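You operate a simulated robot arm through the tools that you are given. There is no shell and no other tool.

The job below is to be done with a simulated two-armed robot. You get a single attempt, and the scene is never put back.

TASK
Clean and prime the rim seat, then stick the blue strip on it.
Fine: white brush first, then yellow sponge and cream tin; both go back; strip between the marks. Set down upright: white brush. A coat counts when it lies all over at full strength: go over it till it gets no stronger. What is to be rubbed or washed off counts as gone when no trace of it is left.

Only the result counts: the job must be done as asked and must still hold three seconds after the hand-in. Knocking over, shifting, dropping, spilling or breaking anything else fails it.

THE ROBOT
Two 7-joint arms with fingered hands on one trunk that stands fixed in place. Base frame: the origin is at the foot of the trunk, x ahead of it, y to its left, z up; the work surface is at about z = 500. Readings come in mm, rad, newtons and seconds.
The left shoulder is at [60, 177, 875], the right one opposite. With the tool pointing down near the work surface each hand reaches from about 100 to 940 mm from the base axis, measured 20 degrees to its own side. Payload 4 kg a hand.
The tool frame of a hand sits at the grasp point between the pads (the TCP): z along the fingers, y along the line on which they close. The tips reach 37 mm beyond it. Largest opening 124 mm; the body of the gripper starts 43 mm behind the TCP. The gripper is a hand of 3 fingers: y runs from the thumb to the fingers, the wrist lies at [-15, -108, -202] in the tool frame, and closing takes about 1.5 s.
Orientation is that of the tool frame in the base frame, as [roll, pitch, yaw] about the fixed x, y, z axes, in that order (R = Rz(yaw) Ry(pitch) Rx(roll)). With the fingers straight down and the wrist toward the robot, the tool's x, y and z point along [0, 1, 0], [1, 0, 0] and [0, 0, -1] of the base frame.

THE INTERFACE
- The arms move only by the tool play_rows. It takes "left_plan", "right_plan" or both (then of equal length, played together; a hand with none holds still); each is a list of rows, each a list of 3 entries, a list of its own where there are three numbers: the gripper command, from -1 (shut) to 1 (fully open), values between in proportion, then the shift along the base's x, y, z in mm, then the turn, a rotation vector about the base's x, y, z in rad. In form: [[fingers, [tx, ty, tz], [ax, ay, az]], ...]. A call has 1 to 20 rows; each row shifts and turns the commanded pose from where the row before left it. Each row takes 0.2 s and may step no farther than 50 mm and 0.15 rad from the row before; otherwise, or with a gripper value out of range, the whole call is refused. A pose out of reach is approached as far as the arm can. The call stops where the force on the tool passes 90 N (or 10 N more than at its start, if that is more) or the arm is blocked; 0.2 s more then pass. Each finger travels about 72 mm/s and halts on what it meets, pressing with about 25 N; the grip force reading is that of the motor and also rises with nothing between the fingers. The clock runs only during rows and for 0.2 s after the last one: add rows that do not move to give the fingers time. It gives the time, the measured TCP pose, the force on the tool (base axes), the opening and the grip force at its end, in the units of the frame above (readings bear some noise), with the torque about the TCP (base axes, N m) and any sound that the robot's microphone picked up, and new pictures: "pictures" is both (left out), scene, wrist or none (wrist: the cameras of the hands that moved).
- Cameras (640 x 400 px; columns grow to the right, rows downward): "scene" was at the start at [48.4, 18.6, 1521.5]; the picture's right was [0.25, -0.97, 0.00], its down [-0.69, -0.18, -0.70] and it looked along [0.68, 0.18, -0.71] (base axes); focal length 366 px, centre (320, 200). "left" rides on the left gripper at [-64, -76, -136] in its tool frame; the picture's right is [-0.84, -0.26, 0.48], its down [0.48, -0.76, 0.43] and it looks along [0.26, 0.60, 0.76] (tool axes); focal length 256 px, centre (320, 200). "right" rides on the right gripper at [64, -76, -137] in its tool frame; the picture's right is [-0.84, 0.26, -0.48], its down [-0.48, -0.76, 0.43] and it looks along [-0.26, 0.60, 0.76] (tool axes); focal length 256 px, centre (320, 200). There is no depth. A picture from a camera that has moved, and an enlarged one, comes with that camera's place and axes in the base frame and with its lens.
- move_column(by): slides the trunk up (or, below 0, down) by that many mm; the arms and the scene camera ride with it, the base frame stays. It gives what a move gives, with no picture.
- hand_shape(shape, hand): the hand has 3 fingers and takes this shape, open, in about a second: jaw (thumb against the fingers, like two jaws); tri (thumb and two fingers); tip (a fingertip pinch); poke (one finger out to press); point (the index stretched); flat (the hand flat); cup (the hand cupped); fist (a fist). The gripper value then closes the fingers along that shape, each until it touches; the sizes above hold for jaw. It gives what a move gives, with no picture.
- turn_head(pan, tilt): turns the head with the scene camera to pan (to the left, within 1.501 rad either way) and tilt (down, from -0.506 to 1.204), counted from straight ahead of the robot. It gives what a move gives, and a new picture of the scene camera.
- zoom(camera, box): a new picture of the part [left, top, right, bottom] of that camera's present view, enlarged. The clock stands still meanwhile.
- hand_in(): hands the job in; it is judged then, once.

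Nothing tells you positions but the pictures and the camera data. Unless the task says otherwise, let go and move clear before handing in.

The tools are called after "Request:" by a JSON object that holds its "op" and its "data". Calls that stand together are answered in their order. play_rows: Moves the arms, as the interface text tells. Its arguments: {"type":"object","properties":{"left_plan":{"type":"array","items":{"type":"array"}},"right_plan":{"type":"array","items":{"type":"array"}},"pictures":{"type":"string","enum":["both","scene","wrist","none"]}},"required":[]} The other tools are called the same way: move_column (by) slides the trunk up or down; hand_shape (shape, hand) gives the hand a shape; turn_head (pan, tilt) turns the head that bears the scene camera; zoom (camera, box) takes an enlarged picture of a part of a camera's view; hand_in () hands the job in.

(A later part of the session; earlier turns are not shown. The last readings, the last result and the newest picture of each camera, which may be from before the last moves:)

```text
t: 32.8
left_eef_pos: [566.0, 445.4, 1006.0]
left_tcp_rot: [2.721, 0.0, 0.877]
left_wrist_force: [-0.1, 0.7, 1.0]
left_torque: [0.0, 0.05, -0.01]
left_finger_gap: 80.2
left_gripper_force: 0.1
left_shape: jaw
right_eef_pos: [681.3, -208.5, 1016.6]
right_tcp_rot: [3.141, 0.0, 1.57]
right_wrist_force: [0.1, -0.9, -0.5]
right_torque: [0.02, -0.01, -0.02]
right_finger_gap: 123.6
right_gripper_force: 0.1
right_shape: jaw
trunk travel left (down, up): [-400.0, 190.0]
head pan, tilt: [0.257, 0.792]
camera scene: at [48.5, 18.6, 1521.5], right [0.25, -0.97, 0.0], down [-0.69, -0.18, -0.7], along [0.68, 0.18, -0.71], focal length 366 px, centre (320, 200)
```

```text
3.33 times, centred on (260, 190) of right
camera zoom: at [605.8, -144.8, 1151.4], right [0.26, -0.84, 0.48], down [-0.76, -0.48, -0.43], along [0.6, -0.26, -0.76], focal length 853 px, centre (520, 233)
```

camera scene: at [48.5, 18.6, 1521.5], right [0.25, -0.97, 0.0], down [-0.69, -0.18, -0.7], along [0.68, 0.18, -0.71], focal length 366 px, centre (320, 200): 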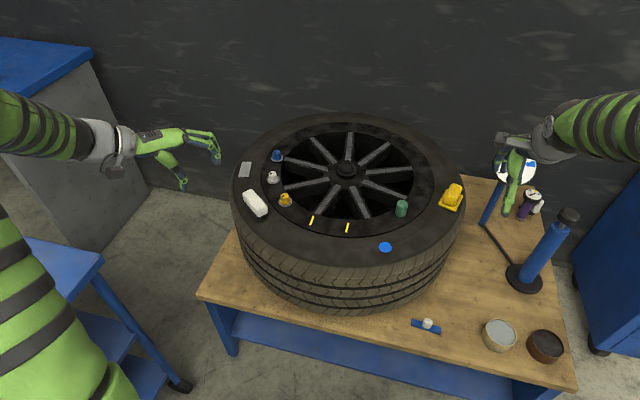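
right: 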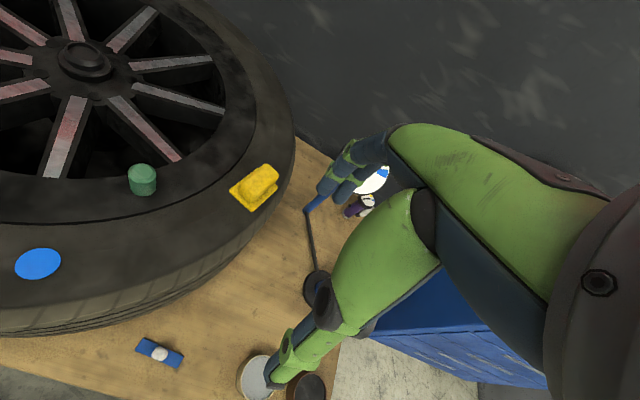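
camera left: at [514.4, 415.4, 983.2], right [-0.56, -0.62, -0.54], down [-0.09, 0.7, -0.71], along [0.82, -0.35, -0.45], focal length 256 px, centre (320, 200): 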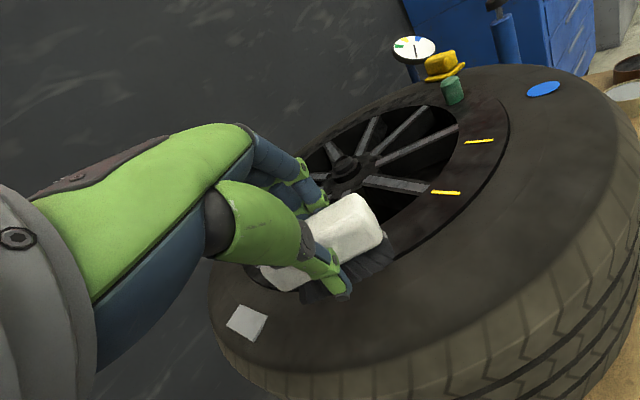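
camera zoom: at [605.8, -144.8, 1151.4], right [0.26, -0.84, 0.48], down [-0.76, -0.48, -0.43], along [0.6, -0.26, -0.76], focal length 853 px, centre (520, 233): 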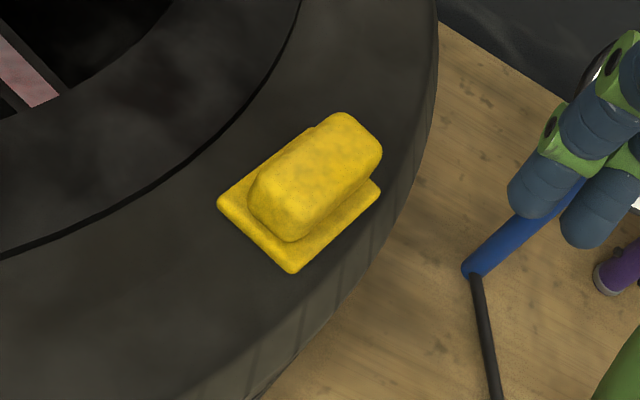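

The brush is back, upright, and matches its original picture. Next is the yellow sponge, a block on a plate centred at about (855, -156), with the block's top at z≈812. I'll bring the right hand above it.

Request:
{"op": "play_rows", "data": {"right_plan": [[1, [18, 5, -10], [0, 0, 0.139]], [1, [18, 5, -10], [0, 0, 0.139]], [1, [18, 5, -10], [0, 0, 0.139]], [1, [18, 6, -10], [0, 0, 0.139]], [1, [18, 6, -10], [0, 0, 0.139]], [1, [18, 6, -20], [0, 0, 0.139]], [1, [18, 6, -20], [0, 0, 0.139]], [1, [18, 6, -20], [0, 0, 0.139]], [1, [30, 6, -20], [0, 0, 0.133]], [1, [0, 0, 0], [0, 0, 0]]]}}

Request:
{"op": "zoom", "data": {"camera": "right", "box": [220, 160, 420, 340]}}

Request:
{"op": "zoom", "data": {"camera": "scene", "box": [410, 140, 500, 220]}}

```text
t: 35.0
left_eef_pos: [566.5, 445.6, 1004.0]
left_tcp_rot: [2.722, 0.002, 0.878]
left_wrist_force: [1.0, 0.2, 0.2]
left_torque: [-0.04, -0.01, 0.0]
left_finger_gap: 80.7
left_gripper_force: 0.1
left_shape: jaw
right_eef_pos: [848.9, -158.4, 883.7]
right_tcp_rot: [-3.141, -0.002, 2.818]
right_wrist_force: [-0.9, 0.0, 0.6]
right_torque: [-0.01, 0.02, 0.0]
right_finger_gap: 123.8
right_gripper_force: 0.0
right_shape: jaw
right hand out of reach, approached as far as the arm can: row 9
trunk travel left (down, up): [-400.0, 190.0]
head pan, tilt: [0.257, 0.792]
camera scene: at [48.7, 18.9, 1521.5], right [0.25, -0.97, 0.0], down [-0.69, -0.18, -0.7], along [0.68, 0.18, -0.71], focal length 366 px, centre (320, 200)
camera right: at [764.9, -209.5, 1019.3], right [0.88, -0.02, 0.48], down [0.22, -0.87, -0.43], along [0.43, 0.48, -0.76], focal length 256 px, centre (320, 200)
```

scene: 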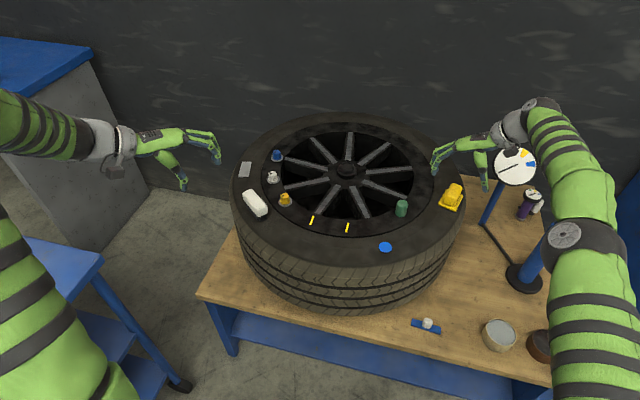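
right: 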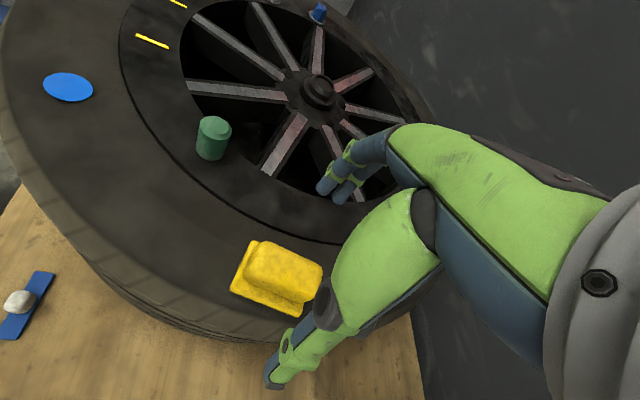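

```text
2.22 times, centred on (320, 250) of right
camera zoom: at [764.9, -209.5, 1019.3], right [0.88, -0.02, 0.48], down [0.22, -0.87, -0.43], along [0.43, 0.48, -0.76], focal length 569 px, centre (320, 89)
```

zoom: 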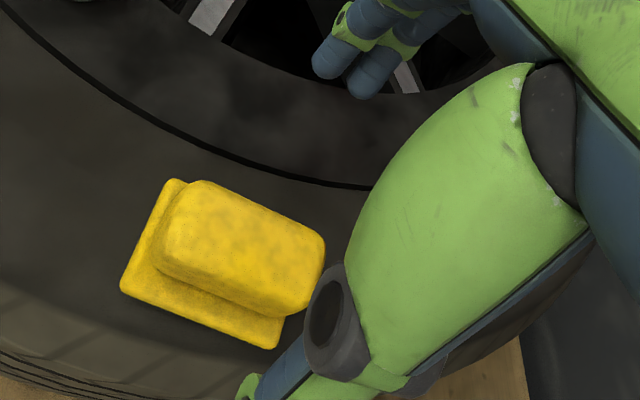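

```text
5.00 times, centred on (455, 180) of scene
camera zoom: at [48.7, 18.9, 1521.5], right [0.25, -0.97, 0.0], down [-0.69, -0.18, -0.7], along [0.68, 0.18, -0.71], focal length 1829 px, centre (-355, 300)
```

zoom: 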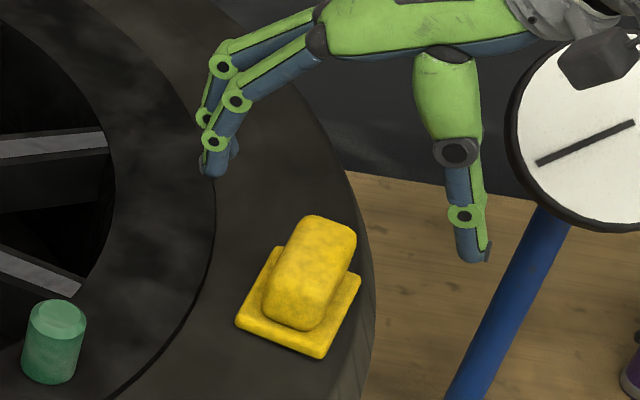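

Request:
{"op": "play_rows", "data": {"right_plan": [[0.6, [-2.3, 2, -12], [0, 0, 0]], [0.3, [0, 0, -13], [0, 0, 0]], [0.25, [0, 0, -13], [0, 0, 0]], [0.25, [0, 0, -13], [0, 0, 0]], [0.25, [0, 0, 0], [0, 0, 0]], [0.25, [0, 0, 0], [0, 0, 0]]], "pictures": "none"}}

Request:
{"op": "zoom", "data": {"camera": "right", "box": [220, 160, 420, 340]}}

Request:
{"op": "zoom", "data": {"camera": "scene", "box": [420, 155, 484, 220]}}

```text
t: 36.4
left_eef_pos: [565.6, 444.9, 1004.4]
left_tcp_rot: [2.722, 0.0, 0.879]
left_wrist_force: [0.6, 0.7, 0.8]
left_torque: [0.03, -0.01, 0.01]
left_finger_gap: 80.1
left_gripper_force: 0.0
left_shape: jaw
right_eef_pos: [845.9, -155.7, 832.6]
right_tcp_rot: [-3.141, 0.002, 2.815]
right_wrist_force: [-0.8, 0.8, 0.1]
right_torque: [0.0, -0.01, -0.01]
right_finger_gap: 77.8
right_gripper_force: 0.0
right_shape: jaw
trunk travel left (down, up): [-400.0, 190.0]
head pan, tilt: [0.257, 0.792]
```

```text
2.22 times, centred on (320, 250) of right
camera zoom: at [761.8, -207.5, 968.9], right [0.88, -0.03, 0.48], down [0.21, -0.87, -0.43], along [0.43, 0.48, -0.76], focal length 569 px, centre (320, 89)
```

zoom: 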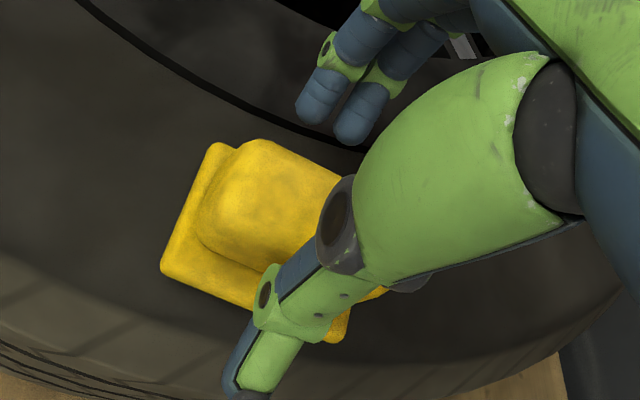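

```text
6.15 times, centred on (452, 188) of scene
camera zoom: at [48.4, 18.6, 1521.5], right [0.25, -0.97, 0.0], down [-0.69, -0.18, -0.7], along [0.68, 0.18, -0.71], focal length 2252 px, centre (-492, 277)
```

zoom: 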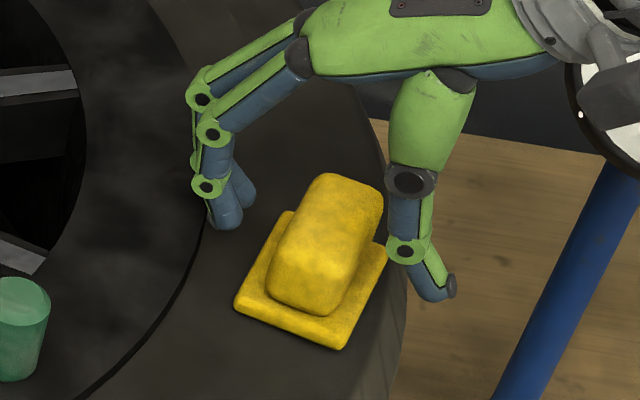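

Request:
{"op": "play_rows", "data": {"right_plan": [[0.25, [5, 0, -5], [0, 0, 0]], [0.25, [4.5, 0, -5], [0, 0, 0]], [0.25, [0, 0, -5], [0, 0, 0]], [0.25, [0, 0, 0], [0, 0, 0]]], "pictures": "none"}}

Request:
{"op": "zoom", "data": {"camera": "right", "box": [220, 160, 420, 340]}}

Request:
{"op": "zoom", "data": {"camera": "scene", "box": [420, 155, 484, 220]}}

```text
t: 37.4
left_eef_pos: [565.8, 444.0, 1004.8]
left_tcp_rot: [2.724, 0.0, 0.877]
left_wrist_force: [0.0, 0.2, 0.5]
left_torque: [-0.04, 0.01, 0.01]
left_finger_gap: 80.2
left_gripper_force: 0.0
left_shape: jaw
right_eef_pos: [853.1, -154.7, 818.1]
right_tcp_rot: [-3.142, 0.0, 2.817]
right_wrist_force: [0.2, -0.5, 0.3]
right_torque: [0.0, 0.01, -0.01]
right_finger_gap: 77.8
right_gripper_force: 0.1
right_shape: jaw
trunk travel left (down, up): [-400.0, 190.0]
head pan, tilt: [0.257, 0.792]
```

```text
2.22 times, centred on (320, 250) of right
camera zoom: at [768.4, -207.0, 953.3], right [0.88, -0.03, 0.48], down [0.21, -0.87, -0.43], along [0.43, 0.48, -0.76], focal length 569 px, centre (320, 89)
```

zoom: 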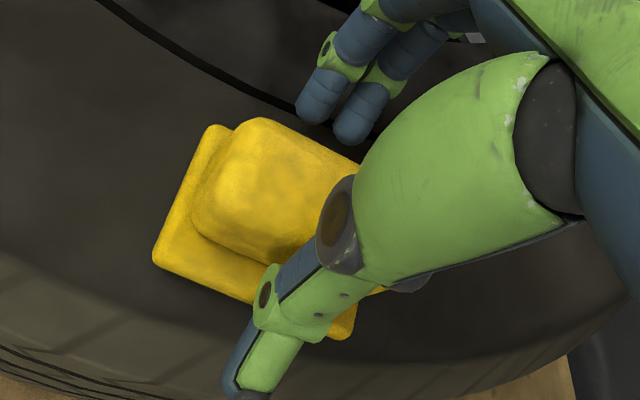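

```text
6.15 times, centred on (452, 188) of scene
camera zoom: at [48.5, 18.6, 1521.5], right [0.25, -0.97, 0.0], down [-0.69, -0.18, -0.7], along [0.68, 0.18, -0.71], focal length 2252 px, centre (-492, 277)
```

zoom: 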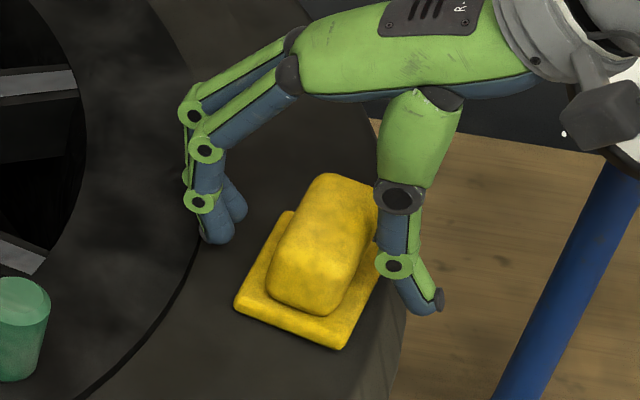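

Request:
{"op": "play_rows", "data": {"right_plan": [[0.1, [0, 0, 0], [0, 0, 0]], [-0.05, [0, 0, 0], [0, 0, 0]], [-0.2, [0, 0, 0], [0, 0, 0]], [-0.3, [0, 0, 0], [0, 0, 0]], [-0.3, [0, 0, 0], [0, 0, 0]]], "pictures": "none"}}

Request:
{"op": "zoom", "data": {"camera": "right", "box": [220, 160, 420, 340]}}

Request:
{"op": "zoom", "data": {"camera": "scene", "box": [420, 155, 484, 220]}}

```text
t: 38.6
left_eef_pos: [566.4, 445.3, 1004.7]
left_tcp_rot: [2.723, 0.0, 0.878]
left_wrist_force: [-0.7, 0.3, 0.1]
left_torque: [-0.02, 0.0, 0.0]
left_finger_gap: 80.3
left_gripper_force: 0.1
left_shape: jaw
right_eef_pos: [852.5, -154.8, 817.9]
right_tcp_rot: [-3.14, -0.001, 2.815]
right_wrist_force: [-0.8, -0.6, 3.3]
right_torque: [0.04, 0.07, 0.05]
right_finger_gap: 44.5
right_gripper_force: 25.1
right_shape: jaw
trunk travel left (down, up): [-400.0, 190.0]
head pan, tilt: [0.257, 0.792]
```

```text
2.22 times, centred on (320, 250) of right
camera zoom: at [768.3, -207.0, 953.5], right [0.88, -0.03, 0.48], down [0.21, -0.87, -0.44], along [0.43, 0.48, -0.76], focal length 569 px, centre (320, 89)
```

zoom: 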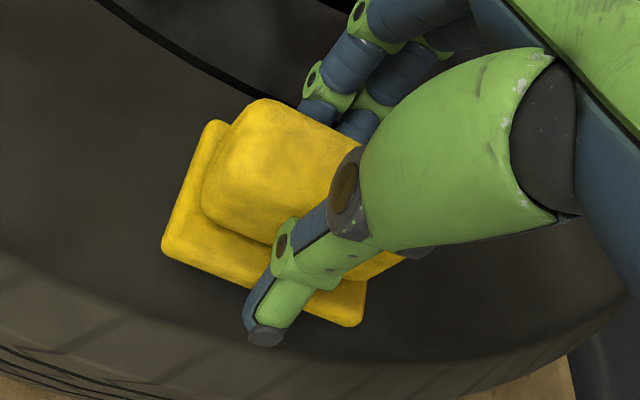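

```text
6.15 times, centred on (452, 188) of scene
camera zoom: at [48.4, 18.6, 1521.5], right [0.25, -0.97, 0.0], down [-0.69, -0.18, -0.7], along [0.68, 0.18, -0.71], focal length 2252 px, centre (-492, 277)
```

zoom: 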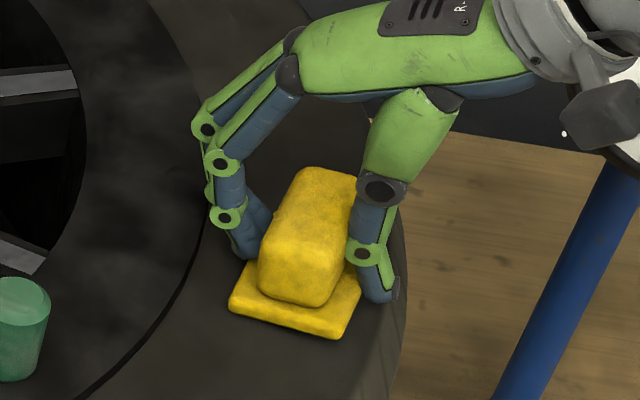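

The pads slant, so an upright hand makes the object lean, as it did with the brush. I'll reopen, rise, pre-tilt the hand by 0.42 rad, and grip with the same geometry that held the brush upright.

Request:
{"op": "play_rows", "data": {"right_plan": [[-0.15, [0, 0, 0], [0, 0, 0]], [0.0, [0, 0, 0], [0, 0, 0]], [0.2, [0, 0, 0], [0, 0, 0]], [0.3, [0, 0, 0], [0, 0, 0]], [0.3, [0, 0, 15], [0, 0, 0]], [0.3, [0, 0, 25], [0, 0, 0]], [0.3, [0, 0, 25], [0, 0, 0]], [0.3, [-3, -8, 0], [0.1326, -0.0446, 0]], [0.3, [-3, -8, 0], [0.1326, -0.0446, 0]], [0.3, [-2, -7, 0], [0.1326, -0.0446, 0]], [0.3, [0, 0, 0], [0, 0, 0]]]}}

Request:
{"op": "zoom", "data": {"camera": "right", "box": [180, 130, 420, 340]}}

Request:
{"op": "zoom", "data": {"camera": "scene", "box": [420, 155, 484, 220]}}

```text
t: 41.0
left_eef_pos: [565.9, 444.4, 1005.0]
left_tcp_rot: [2.722, 0.0, 0.878]
left_wrist_force: [-0.6, -0.2, 0.0]
left_torque: [0.0, -0.01, 0.0]
left_finger_gap: 80.4
left_gripper_force: 0.0
left_shape: jaw
right_eef_pos: [843.1, -177.9, 884.9]
right_tcp_rot: [2.721, 0.0, 2.813]
right_wrist_force: [0.1, -0.4, 0.2]
right_torque: [0.03, 0.0, -0.01]
right_finger_gap: 80.2
right_gripper_force: 0.1
right_shape: jaw
right hand out of reach, approached as far as the arm can: row 5
trunk travel left (down, up): [-400.0, 190.0]
head pan, tilt: [0.257, 0.792]
camera scene: at [48.4, 18.6, 1521.5], right [0.25, -0.97, 0.0], down [-0.69, -0.18, -0.7], along [0.68, 0.18, -0.71], focal length 366 px, centre (320, 200)
camera right: at [742.6, -276.0, 976.7], right [0.81, -0.23, 0.54], down [0.29, -0.64, -0.71], along [0.52, 0.73, -0.45], focal length 256 px, centre (320, 200)
```

scene: 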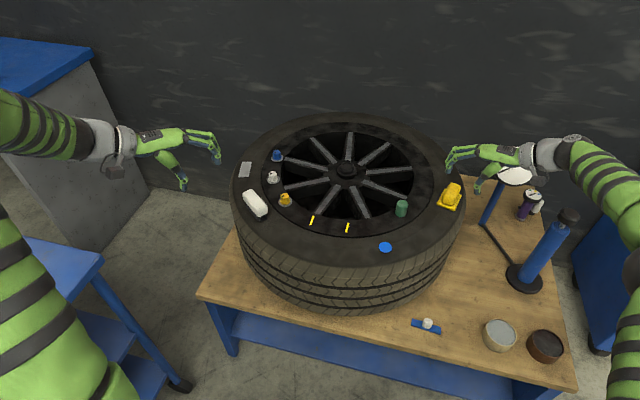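
right: 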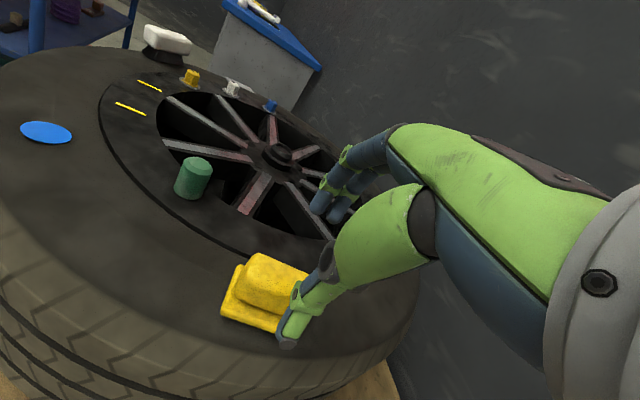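

```text
1.90 times, centred on (300, 235) of right
camera zoom: at [742.6, -276.0, 976.7], right [0.81, -0.23, 0.54], down [0.29, -0.64, -0.71], along [0.52, 0.73, -0.45], focal length 488 px, centre (358, 133)
```

zoom: 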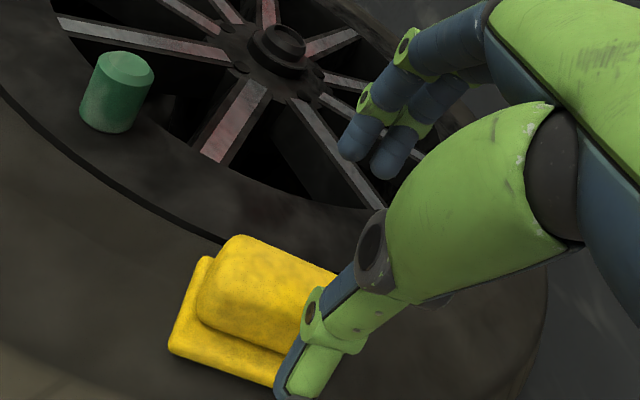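

```text
6.15 times, centred on (452, 188) of scene
camera zoom: at [48.4, 18.6, 1521.5], right [0.25, -0.97, 0.0], down [-0.69, -0.18, -0.7], along [0.68, 0.18, -0.71], focal length 2252 px, centre (-492, 277)
```

zoom: 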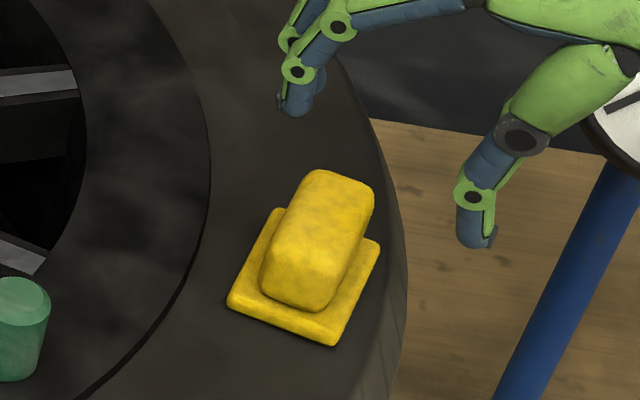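

Request:
{"op": "play_rows", "data": {"right_plan": [[0.15, [3, 3, -15], [0, 0, 0]], [0.1, [3.5, 3, -15], [0, 0, 0]], [0.05, [0, 0, -15], [0, 0, 0]], [0.05, [0, 0, -9], [0, 0, 0]], [0.05, [0, 0, 0], [0, 0, 0]]], "pictures": "none"}}

Request:
{"op": "zoom", "data": {"camera": "right", "box": [220, 140, 400, 320]}}

Request:
{"op": "zoom", "data": {"camera": "scene", "box": [420, 155, 484, 220]}}

```text
t: 42.2
left_eef_pos: [565.5, 444.2, 1005.5]
left_tcp_rot: [2.722, 0.0, 0.877]
left_wrist_force: [0.5, 0.6, -0.6]
left_torque: [-0.03, 0.01, 0.0]
left_finger_gap: 80.4
left_gripper_force: 0.1
left_shape: jaw
right_eef_pos: [849.2, -171.9, 830.8]
right_tcp_rot: [2.723, -0.002, 2.816]
right_wrist_force: [-0.2, -0.3, 0.1]
right_torque: [0.0, 0.0, -0.02]
right_finger_gap: 65.6
right_gripper_force: 0.0
right_shape: jaw
trunk travel left (down, up): [-400.0, 190.0]
head pan, tilt: [0.257, 0.792]
```

```text
2.22 times, centred on (310, 230) of right
camera zoom: at [749.0, -270.2, 922.8], right [0.81, -0.23, 0.54], down [0.29, -0.64, -0.71], along [0.52, 0.73, -0.45], focal length 569 px, centre (342, 133)
```

zoom: 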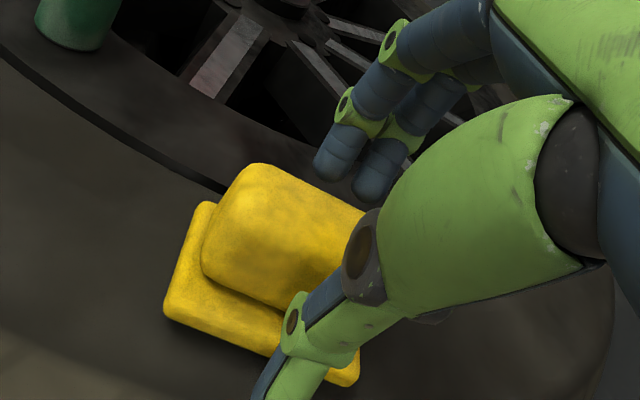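

```text
6.15 times, centred on (452, 188) of scene
camera zoom: at [48.5, 18.6, 1521.5], right [0.25, -0.97, 0.0], down [-0.69, -0.18, -0.7], along [0.68, 0.18, -0.71], focal length 2252 px, centre (-492, 277)
```

zoom: 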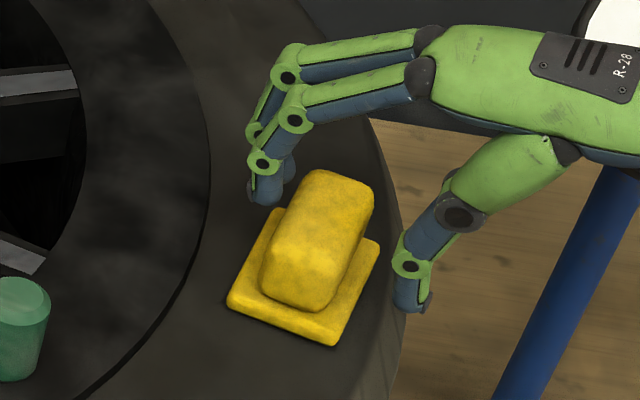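

Request:
{"op": "play_rows", "data": {"right_plan": [[0.05, [1.3, 3.5, -3], [0, 0, 0]], [0.05, [0, 0, -2], [0, 0, 0]], [-0.1, [0, 0, 0], [0, 0, 0]], [-0.25, [0, 0, 0], [0, 0, 0]], [-0.4, [0, 0, 0], [0, 0, 0]], [-0.6, [0, 0, 0], [0, 0, 0]], [-1, [0, 0, 0], [0, 0, 0]], [-1, [0, 0, 0], [0, 0, 0]]], "pictures": "none"}}

Request:
{"op": "zoom", "data": {"camera": "right", "box": [220, 140, 400, 320]}}

Request:
{"op": "zoom", "data": {"camera": "scene", "box": [420, 155, 484, 220]}}

```text
t: 44.0
left_eef_pos: [566.1, 444.1, 1006.8]
left_tcp_rot: [2.72, 0.0, 0.878]
left_wrist_force: [-0.6, 0.0, -0.5]
left_torque: [0.01, -0.01, -0.03]
left_finger_gap: 80.4
left_gripper_force: 0.1
left_shape: jaw
right_eef_pos: [850.5, -169.1, 827.2]
right_tcp_rot: [2.721, 0.001, 2.815]
right_wrist_force: [0.0, -2.9, 13.9]
right_torque: [-0.28, 0.02, -0.06]
right_finger_gap: 36.2
right_gripper_force: 25.2
right_shape: jaw
trunk travel left (down, up): [-400.0, 190.0]
head pan, tilt: [0.257, 0.792]
```

```text
2.22 times, centred on (310, 230) of right
camera zoom: at [749.8, -267.1, 919.2], right [0.8, -0.23, 0.55], down [0.29, -0.64, -0.71], along [0.52, 0.73, -0.45], focal length 569 px, centre (342, 133)
```

zoom: 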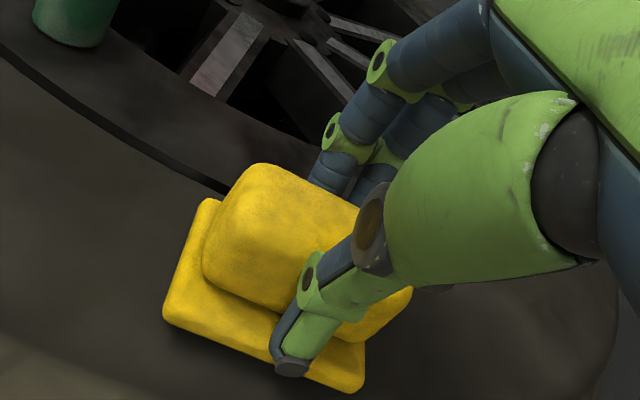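

```text
6.15 times, centred on (452, 188) of scene
camera zoom: at [47.2, 18.6, 1521.7], right [0.25, -0.97, 0.0], down [-0.69, -0.18, -0.7], along [0.68, 0.18, -0.71], focal length 2252 px, centre (-492, 277)
```

zoom: 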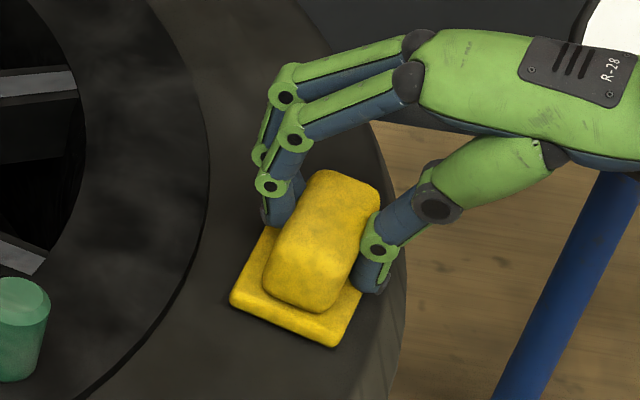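

Gripped upright with a 36 mm gap. Lifting to check the hold.

Request:
{"op": "play_rows", "data": {"right_plan": [[-1, [0, 0, 3], [0, 0, 0]], [-1, [0, 0, 7], [0, 0, 0]], [-1, [0, 0, 20], [0, 0, 0]], [-1, [0, 0, 20], [0, 0, 0]], [-1, [0, 0, 20], [0, 0, 0]], [-1, [0, 0, 0], [0, 0, 0]]]}}

Request:
{"op": "zoom", "data": {"camera": "right", "box": [220, 140, 400, 320]}}

Request:
{"op": "zoom", "data": {"camera": "scene", "box": [420, 135, 484, 200]}}

```text
t: 45.4
left_eef_pos: [565.7, 444.6, 1004.6]
left_tcp_rot: [2.723, 0.0, 0.876]
left_wrist_force: [0.6, -0.7, -0.5]
left_torque: [0.02, 0.04, -0.02]
left_finger_gap: 80.0
left_gripper_force: 0.0
left_shape: jaw
right_eef_pos: [850.8, -166.7, 894.0]
right_tcp_rot: [2.722, -0.002, 2.816]
right_wrist_force: [-0.1, 0.1, -0.2]
right_torque: [0.0, 0.0, 0.02]
right_finger_gap: 36.4
right_gripper_force: 25.2
right_shape: jaw
trunk travel left (down, up): [-400.0, 190.0]
head pan, tilt: [0.257, 0.792]
camera scene: at [48.5, 18.6, 1521.5], right [0.25, -0.97, 0.0], down [-0.69, -0.18, -0.7], along [0.68, 0.18, -0.71], focal length 366 px, centre (320, 200)
camera right: at [751.1, -265.6, 987.9], right [0.81, -0.23, 0.54], down [0.29, -0.64, -0.71], along [0.52, 0.73, -0.45], focal length 256 px, centre (320, 200)
```

scene: 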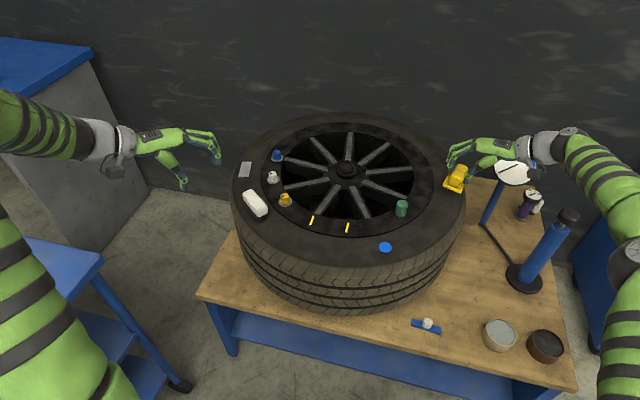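
right: 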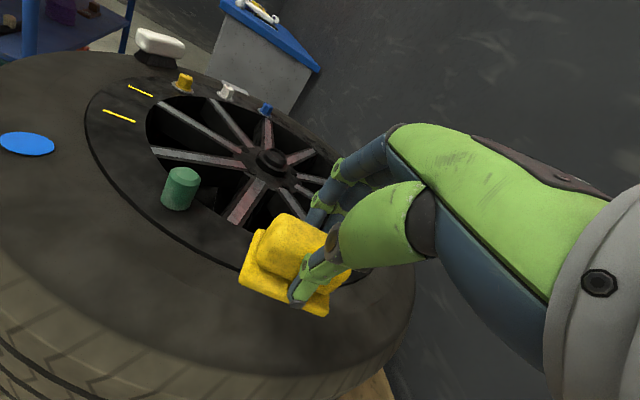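

```text
2.22 times, centred on (310, 230) of right
camera zoom: at [751.1, -265.6, 987.9], right [0.81, -0.23, 0.54], down [0.29, -0.64, -0.71], along [0.52, 0.73, -0.45], focal length 569 px, centre (342, 133)
```

zoom: 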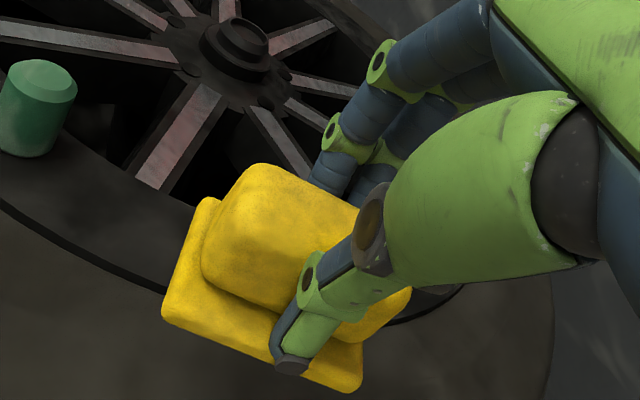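

```text
6.15 times, centred on (452, 168) of scene
camera zoom: at [48.5, 18.6, 1521.5], right [0.25, -0.97, 0.0], down [-0.69, -0.18, -0.7], along [0.68, 0.18, -0.71], focal length 2252 px, centre (-492, 400)
```

zoom: 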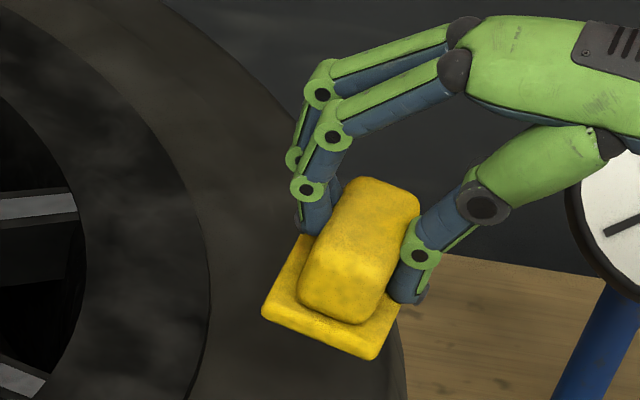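

The sponge is held level and came up as one piece, about 58 mm below the TCP. Now I'll look closely at the cream tin before dipping.

Request:
{"op": "zoom", "data": {"camera": "scene", "box": [475, 305, 575, 370]}}

Request:
{"op": "zoom", "data": {"camera": "scene", "box": [475, 312, 525, 356]}}

Request:
{"op": "zoom", "data": {"camera": "scene", "box": [400, 305, 450, 345]}}

```text
6.15 times, centred on (525, 338) of scene
camera zoom: at [48.5, 18.6, 1521.5], right [0.25, -0.97, 0.0], down [-0.69, -0.18, -0.7], along [0.68, 0.18, -0.71], focal length 2252 px, centre (-942, -646)
```

zoom: 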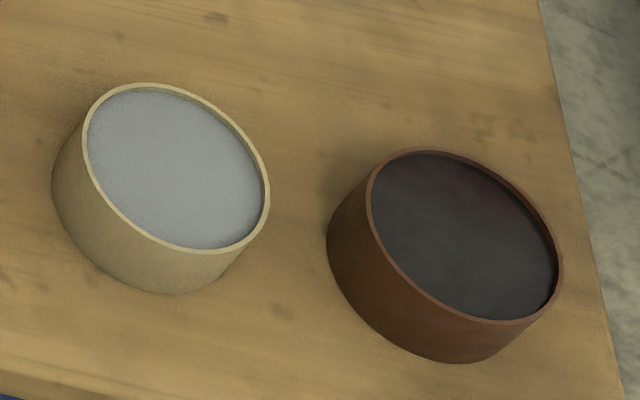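

```text
9.09 times, centred on (500, 334) of scene
camera zoom: at [48.5, 18.6, 1521.5], right [0.25, -0.97, 0.0], down [-0.69, -0.18, -0.7], along [0.68, 0.18, -0.71], focal length 3326 px, centre (-1316, -1018)
```

zoom: 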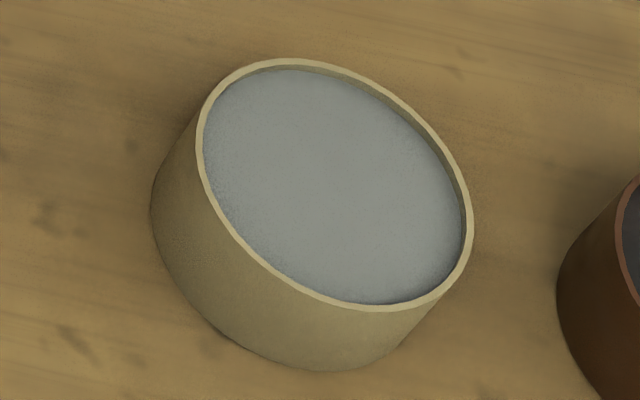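

```text
10.00 times, centred on (425, 325) of scene
camera zoom: at [48.5, 18.6, 1521.5], right [0.25, -0.97, 0.0], down [-0.69, -0.18, -0.7], along [0.68, 0.18, -0.71], focal length 3659 px, centre (-730, -1050)
```

zoom: 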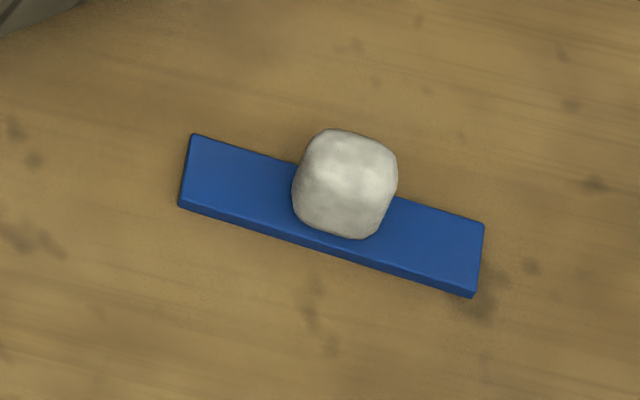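

The sponge face is about 72×50 mm, too large to lie flat inside the 75 mm tin opening. I'll dip it end-first with a tilt. First I'll carry it above the tin with the wrist turned toward the robot.

Request:
{"op": "play_rows", "data": {"right_plan": [[-1, [-20, -15, 0], [0, 0, -0.1383]], [-1, [-28.5, -21, 0], [0, 0, -0.1383]], [-1, [-28.5, -21, 0], [0, 0, -0.1383]], [-1, [-28.5, -21, 0], [0, 0, -0.1383]], [-1, [-28.5, -21, 0], [0, 0, -0.1383]], [-1, [-28.5, -21, 0], [0, 0, -0.1383]], [-1, [-28.5, -21, -10], [0, 0, -0.1383]], [-1, [-28.5, -21, -20], [0, 0, -0.1383]], [-1, [-30, -24, -30], [0, 0, -0.1383]], [-1, [0, 0, -30], [0, 0, 0]], [-1, [0, 0, 0], [0, 0, 0]]]}}

Request:
{"op": "zoom", "data": {"camera": "scene", "box": [440, 240, 560, 350]}}

Request:
{"op": "zoom", "data": {"camera": "right", "box": [200, 140, 440, 380]}}

```text
t: 47.8
left_eef_pos: [567.1, 445.0, 1004.9]
left_tcp_rot: [2.722, 0.001, 0.878]
left_wrist_force: [0.9, -0.8, -0.4]
left_torque: [-0.01, 0.0, 0.02]
left_finger_gap: 80.3
left_gripper_force: 0.0
left_shape: jaw
right_eef_pos: [601.1, -354.8, 806.9]
right_tcp_rot: [2.721, 0.0, 1.571]
right_wrist_force: [-0.7, -0.1, -0.4]
right_torque: [-0.03, 0.03, -0.01]
right_finger_gap: 36.3
right_gripper_force: 24.9
right_shape: jaw
trunk travel left (down, up): [-400.0, 190.0]
head pan, tilt: [0.257, 0.792]
camera scene: at [48.5, 18.5, 1521.5], right [0.25, -0.97, 0.0], down [-0.69, -0.18, -0.7], along [0.68, 0.18, -0.71], focal length 366 px, centre (320, 200)
camera right: at [476.3, -291.1, 898.7], right [0.04, -0.84, 0.54], down [-0.52, -0.48, -0.71], along [0.86, -0.25, -0.45], focal length 256 px, centre (320, 200)
```

scene: 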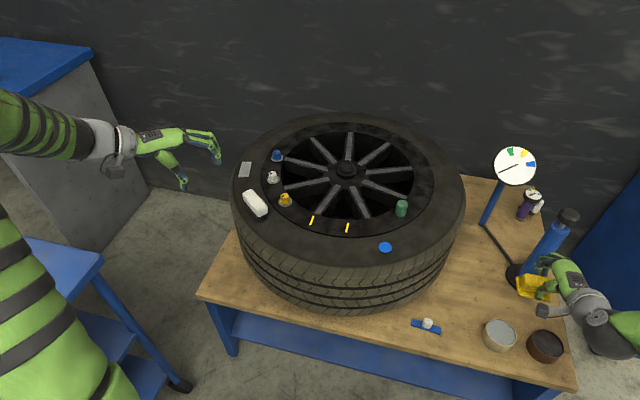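
right: 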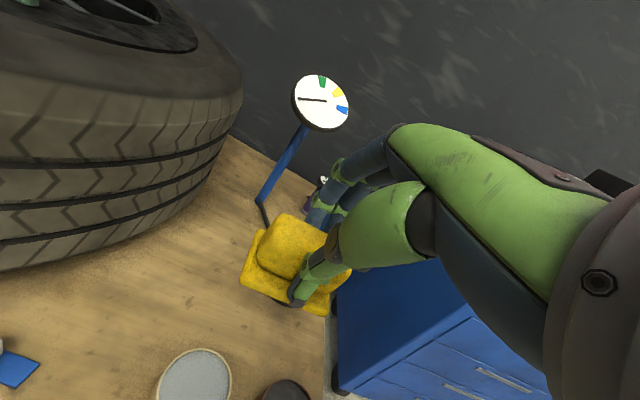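

```text
3.64 times, centred on (500, 295) of scene
camera zoom: at [48.5, 18.5, 1521.5], right [0.25, -0.97, 0.0], down [-0.69, -0.18, -0.7], along [0.68, 0.18, -0.71], focal length 1330 px, centre (-334, -146)
```

zoom: 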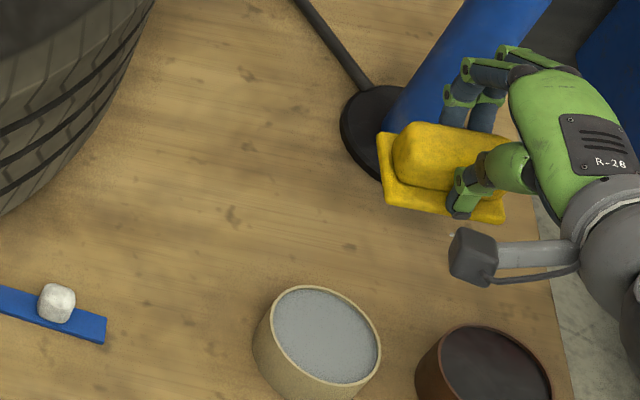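

```text
1.67 times, centred on (320, 260) of right
camera zoom: at [476.3, -291.1, 898.7], right [0.04, -0.84, 0.54], down [-0.52, -0.48, -0.71], along [0.86, -0.25, -0.45], focal length 427 px, centre (320, 100)
```

zoom: 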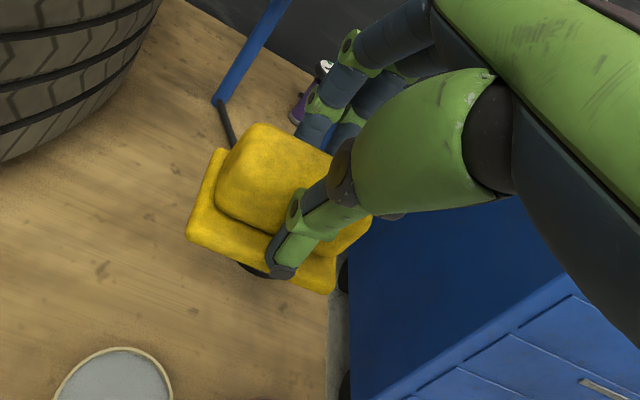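

Request:
{"op": "play_rows", "data": {"right_plan": [[-1, [-2, 3, -30], [-0.15, 0, 0]], [-1, [-2, 4, -30], [-0.15, 0, 0]], [-1, [-1.5, 3, -30], [-0.15, 0, 0]], [-1, [0, 0, -37], [0, 0, 0]], [-1, [0, 0, -20], [0, 0, 0]], [-1, [0, 0, -20], [0, 0, 0]], [-1, [0, 0, 0], [0, 0, 0]]]}}

Request:
{"op": "zoom", "data": {"camera": "scene", "box": [460, 280, 560, 370]}}

Request:
{"op": "zoom", "data": {"camera": "right", "box": [180, 160, 440, 400]}}

```text
t: 49.4
left_eef_pos: [566.8, 444.7, 1004.4]
left_tcp_rot: [2.724, 0.001, 0.879]
left_wrist_force: [-0.3, -0.1, 0.8]
left_torque: [-0.01, -0.01, 0.01]
left_finger_gap: 80.3
left_gripper_force: 0.0
left_shape: jaw
right_eef_pos: [595.7, -346.9, 637.6]
right_tcp_rot: [2.724, 0.449, 1.572]
right_wrist_force: [-0.5, 0.4, -0.7]
right_torque: [0.01, 0.01, 0.01]
right_finger_gap: 36.0
right_gripper_force: 25.0
right_shape: jaw
trunk travel left (down, up): [-400.0, 190.0]
head pan, tilt: [0.257, 0.792]
camera scene: at [48.5, 18.5, 1521.5], right [0.25, -0.97, 0.0], down [-0.69, -0.18, -0.7], along [0.68, 0.18, -0.71], focal length 366 px, centre (320, 200)
camera right: at [472.0, -248.7, 693.8], right [0.04, -0.52, 0.85], down [-0.52, -0.74, -0.43], along [0.86, -0.43, -0.3], focal length 256 px, centre (320, 200)
```

scene: 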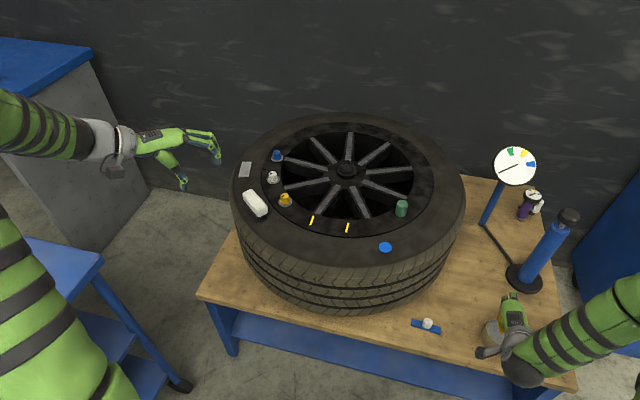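
right: 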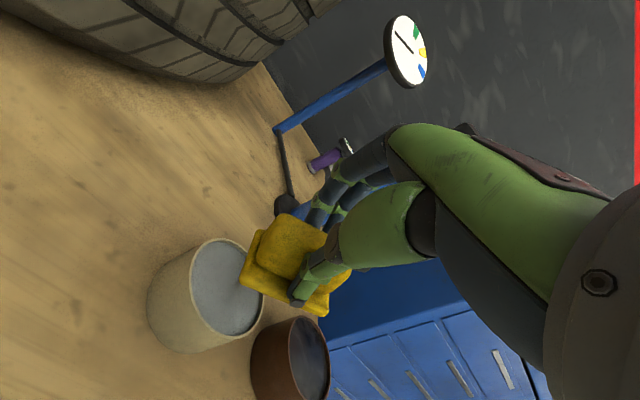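

```text
4.44 times, centred on (510, 325) of scene
camera zoom: at [48.5, 18.5, 1521.5], right [0.25, -0.97, 0.0], down [-0.69, -0.18, -0.7], along [0.68, 0.18, -0.71], focal length 1626 px, centre (-524, -356)
```

zoom: 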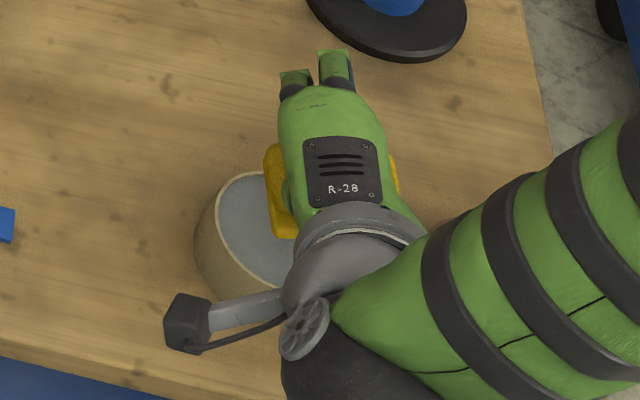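

```text
1.67 times, centred on (310, 280) of right
camera zoom: at [472.0, -248.7, 693.8], right [0.04, -0.52, 0.85], down [-0.52, -0.74, -0.43], along [0.86, -0.43, -0.3], focal length 427 px, centre (337, 67)
```

zoom: 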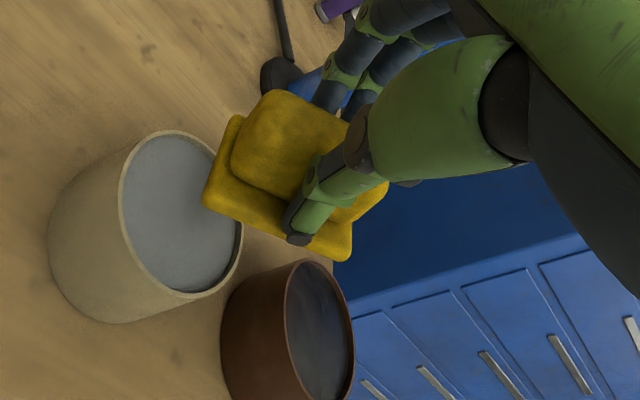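

Request:
{"op": "play_rows", "data": {"right_plan": [[-1, [-3, 1, -12], [0, 0, 0]], [-1, [0, 0, -12], [0, 0, 0]], [-1, [0, 0, -10], [0, 0, 0]], [-1, [0, 0, 0], [0, 0, 0]]], "pictures": "none"}}

Request:
{"op": "zoom", "data": {"camera": "scene", "box": [460, 280, 560, 370]}}

Request:
{"op": "zoom", "data": {"camera": "right", "box": [180, 160, 440, 400]}}

```text
t: 50.4
left_eef_pos: [567.1, 445.0, 1004.9]
left_tcp_rot: [2.72, 0.0, 0.877]
left_wrist_force: [0.0, -0.1, 0.0]
left_torque: [0.0, 0.05, 0.0]
left_finger_gap: 80.3
left_gripper_force: 0.1
left_shape: jaw
right_eef_pos: [594.2, -343.6, 606.4]
right_tcp_rot: [2.718, 0.45, 1.57]
right_wrist_force: [2.9, -2.0, 12.1]
right_torque: [0.08, -0.06, -0.05]
right_finger_gap: 34.8
right_gripper_force: 25.3
right_shape: jaw
trunk travel left (down, up): [-400.0, 190.0]
head pan, tilt: [0.257, 0.792]
```

```text
4.44 times, centred on (510, 325) of scene
camera zoom: at [47.9, 18.9, 1521.7], right [0.25, -0.97, 0.0], down [-0.69, -0.18, -0.7], along [0.68, 0.18, -0.71], focal length 1626 px, centre (-524, -356)
```

zoom: 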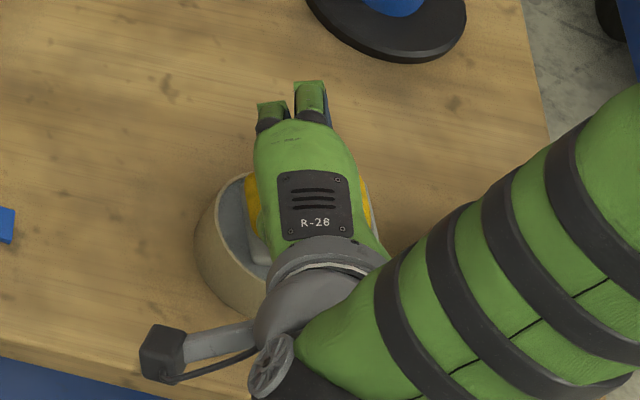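

```text
1.67 times, centred on (310, 280) of right
camera zoom: at [468.8, -246.4, 661.2], right [0.03, -0.52, 0.86], down [-0.51, -0.74, -0.43], along [0.86, -0.43, -0.29], focal length 427 px, centre (337, 67)
```

zoom: 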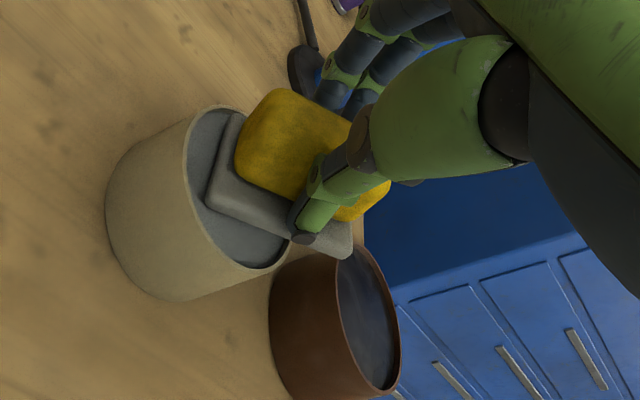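

The pad has turned grey, so it has taken up primer. Contact is 12 N, so I'll lift straight out gently.

Request:
{"op": "play_rows", "data": {"right_plan": [[-1, [0, 0, 5], [0, 0, 0]], [-1, [0, 0, 12], [0, 0, 0]], [-1, [0, 0, 25], [0, 0, 0]], [-1, [0, 0, 40], [0, 0, 0]], [-1, [0, 0, 40], [0, 0, 0]], [-1, [0, 0, 0], [0, 0, 0]]]}}

Request:
{"op": "zoom", "data": {"camera": "right", "box": [180, 160, 440, 400]}}

Request:
{"op": "zoom", "data": {"camera": "scene", "box": [460, 260, 580, 370]}}

```text
t: 51.8
left_eef_pos: [566.3, 445.3, 1004.4]
left_tcp_rot: [2.722, 0.0, 0.878]
left_wrist_force: [-0.2, -1.1, 0.6]
left_torque: [-0.02, -0.01, 0.02]
left_finger_gap: 80.3
left_gripper_force: 0.1
left_shape: jaw
right_eef_pos: [591.5, -344.2, 726.4]
right_tcp_rot: [2.721, 0.449, 1.572]
right_wrist_force: [-0.1, -0.6, -0.3]
right_torque: [0.0, 0.03, 0.01]
right_finger_gap: 35.1
right_gripper_force: 25.0
right_shape: jaw
trunk travel left (down, up): [-400.0, 190.0]
head pan, tilt: [0.257, 0.792]
camera scene: at [48.4, 18.6, 1521.5], right [0.25, -0.97, 0.0], down [-0.69, -0.18, -0.7], along [0.68, 0.18, -0.71], focal length 366 px, centre (320, 200)
camera right: at [467.1, -245.7, 782.0], right [0.04, -0.52, 0.85], down [-0.52, -0.74, -0.43], along [0.86, -0.43, -0.3], focal length 256 px, centre (320, 200)
```

scene: 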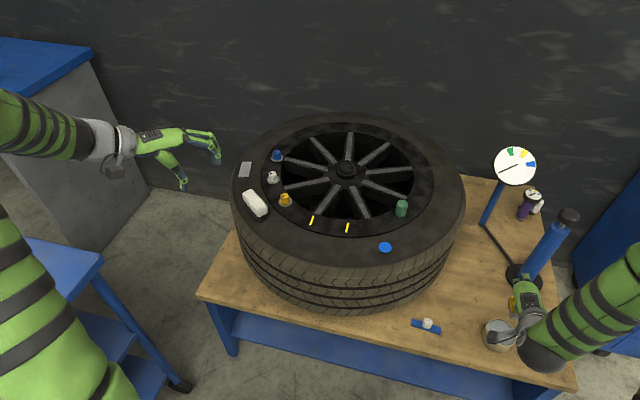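
right: 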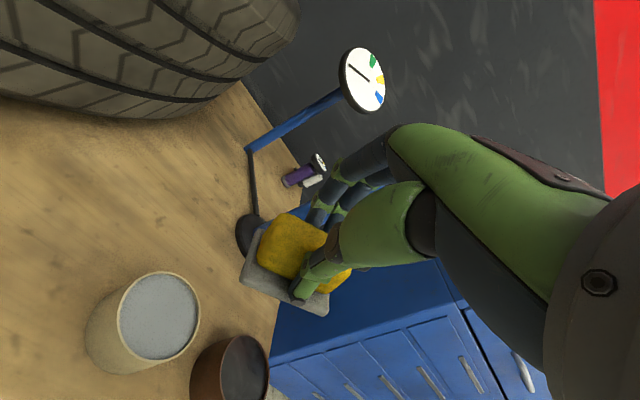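

```text
1.67 times, centred on (310, 280) of right
camera zoom: at [467.1, -245.7, 782.0], right [0.04, -0.52, 0.85], down [-0.52, -0.74, -0.43], along [0.86, -0.43, -0.3], focal length 427 px, centre (337, 67)
```

zoom: 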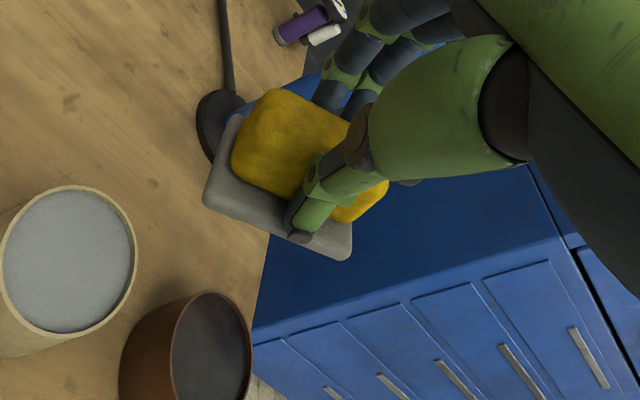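

```text
3.64 times, centred on (520, 315) of scene
camera zoom: at [48.4, 18.6, 1521.5], right [0.25, -0.97, 0.0], down [-0.69, -0.18, -0.7], along [0.68, 0.18, -0.71], focal length 1330 px, centre (-407, -218)
```

zoom: 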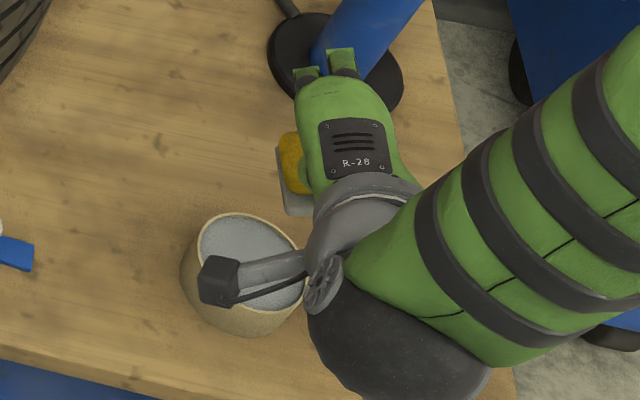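

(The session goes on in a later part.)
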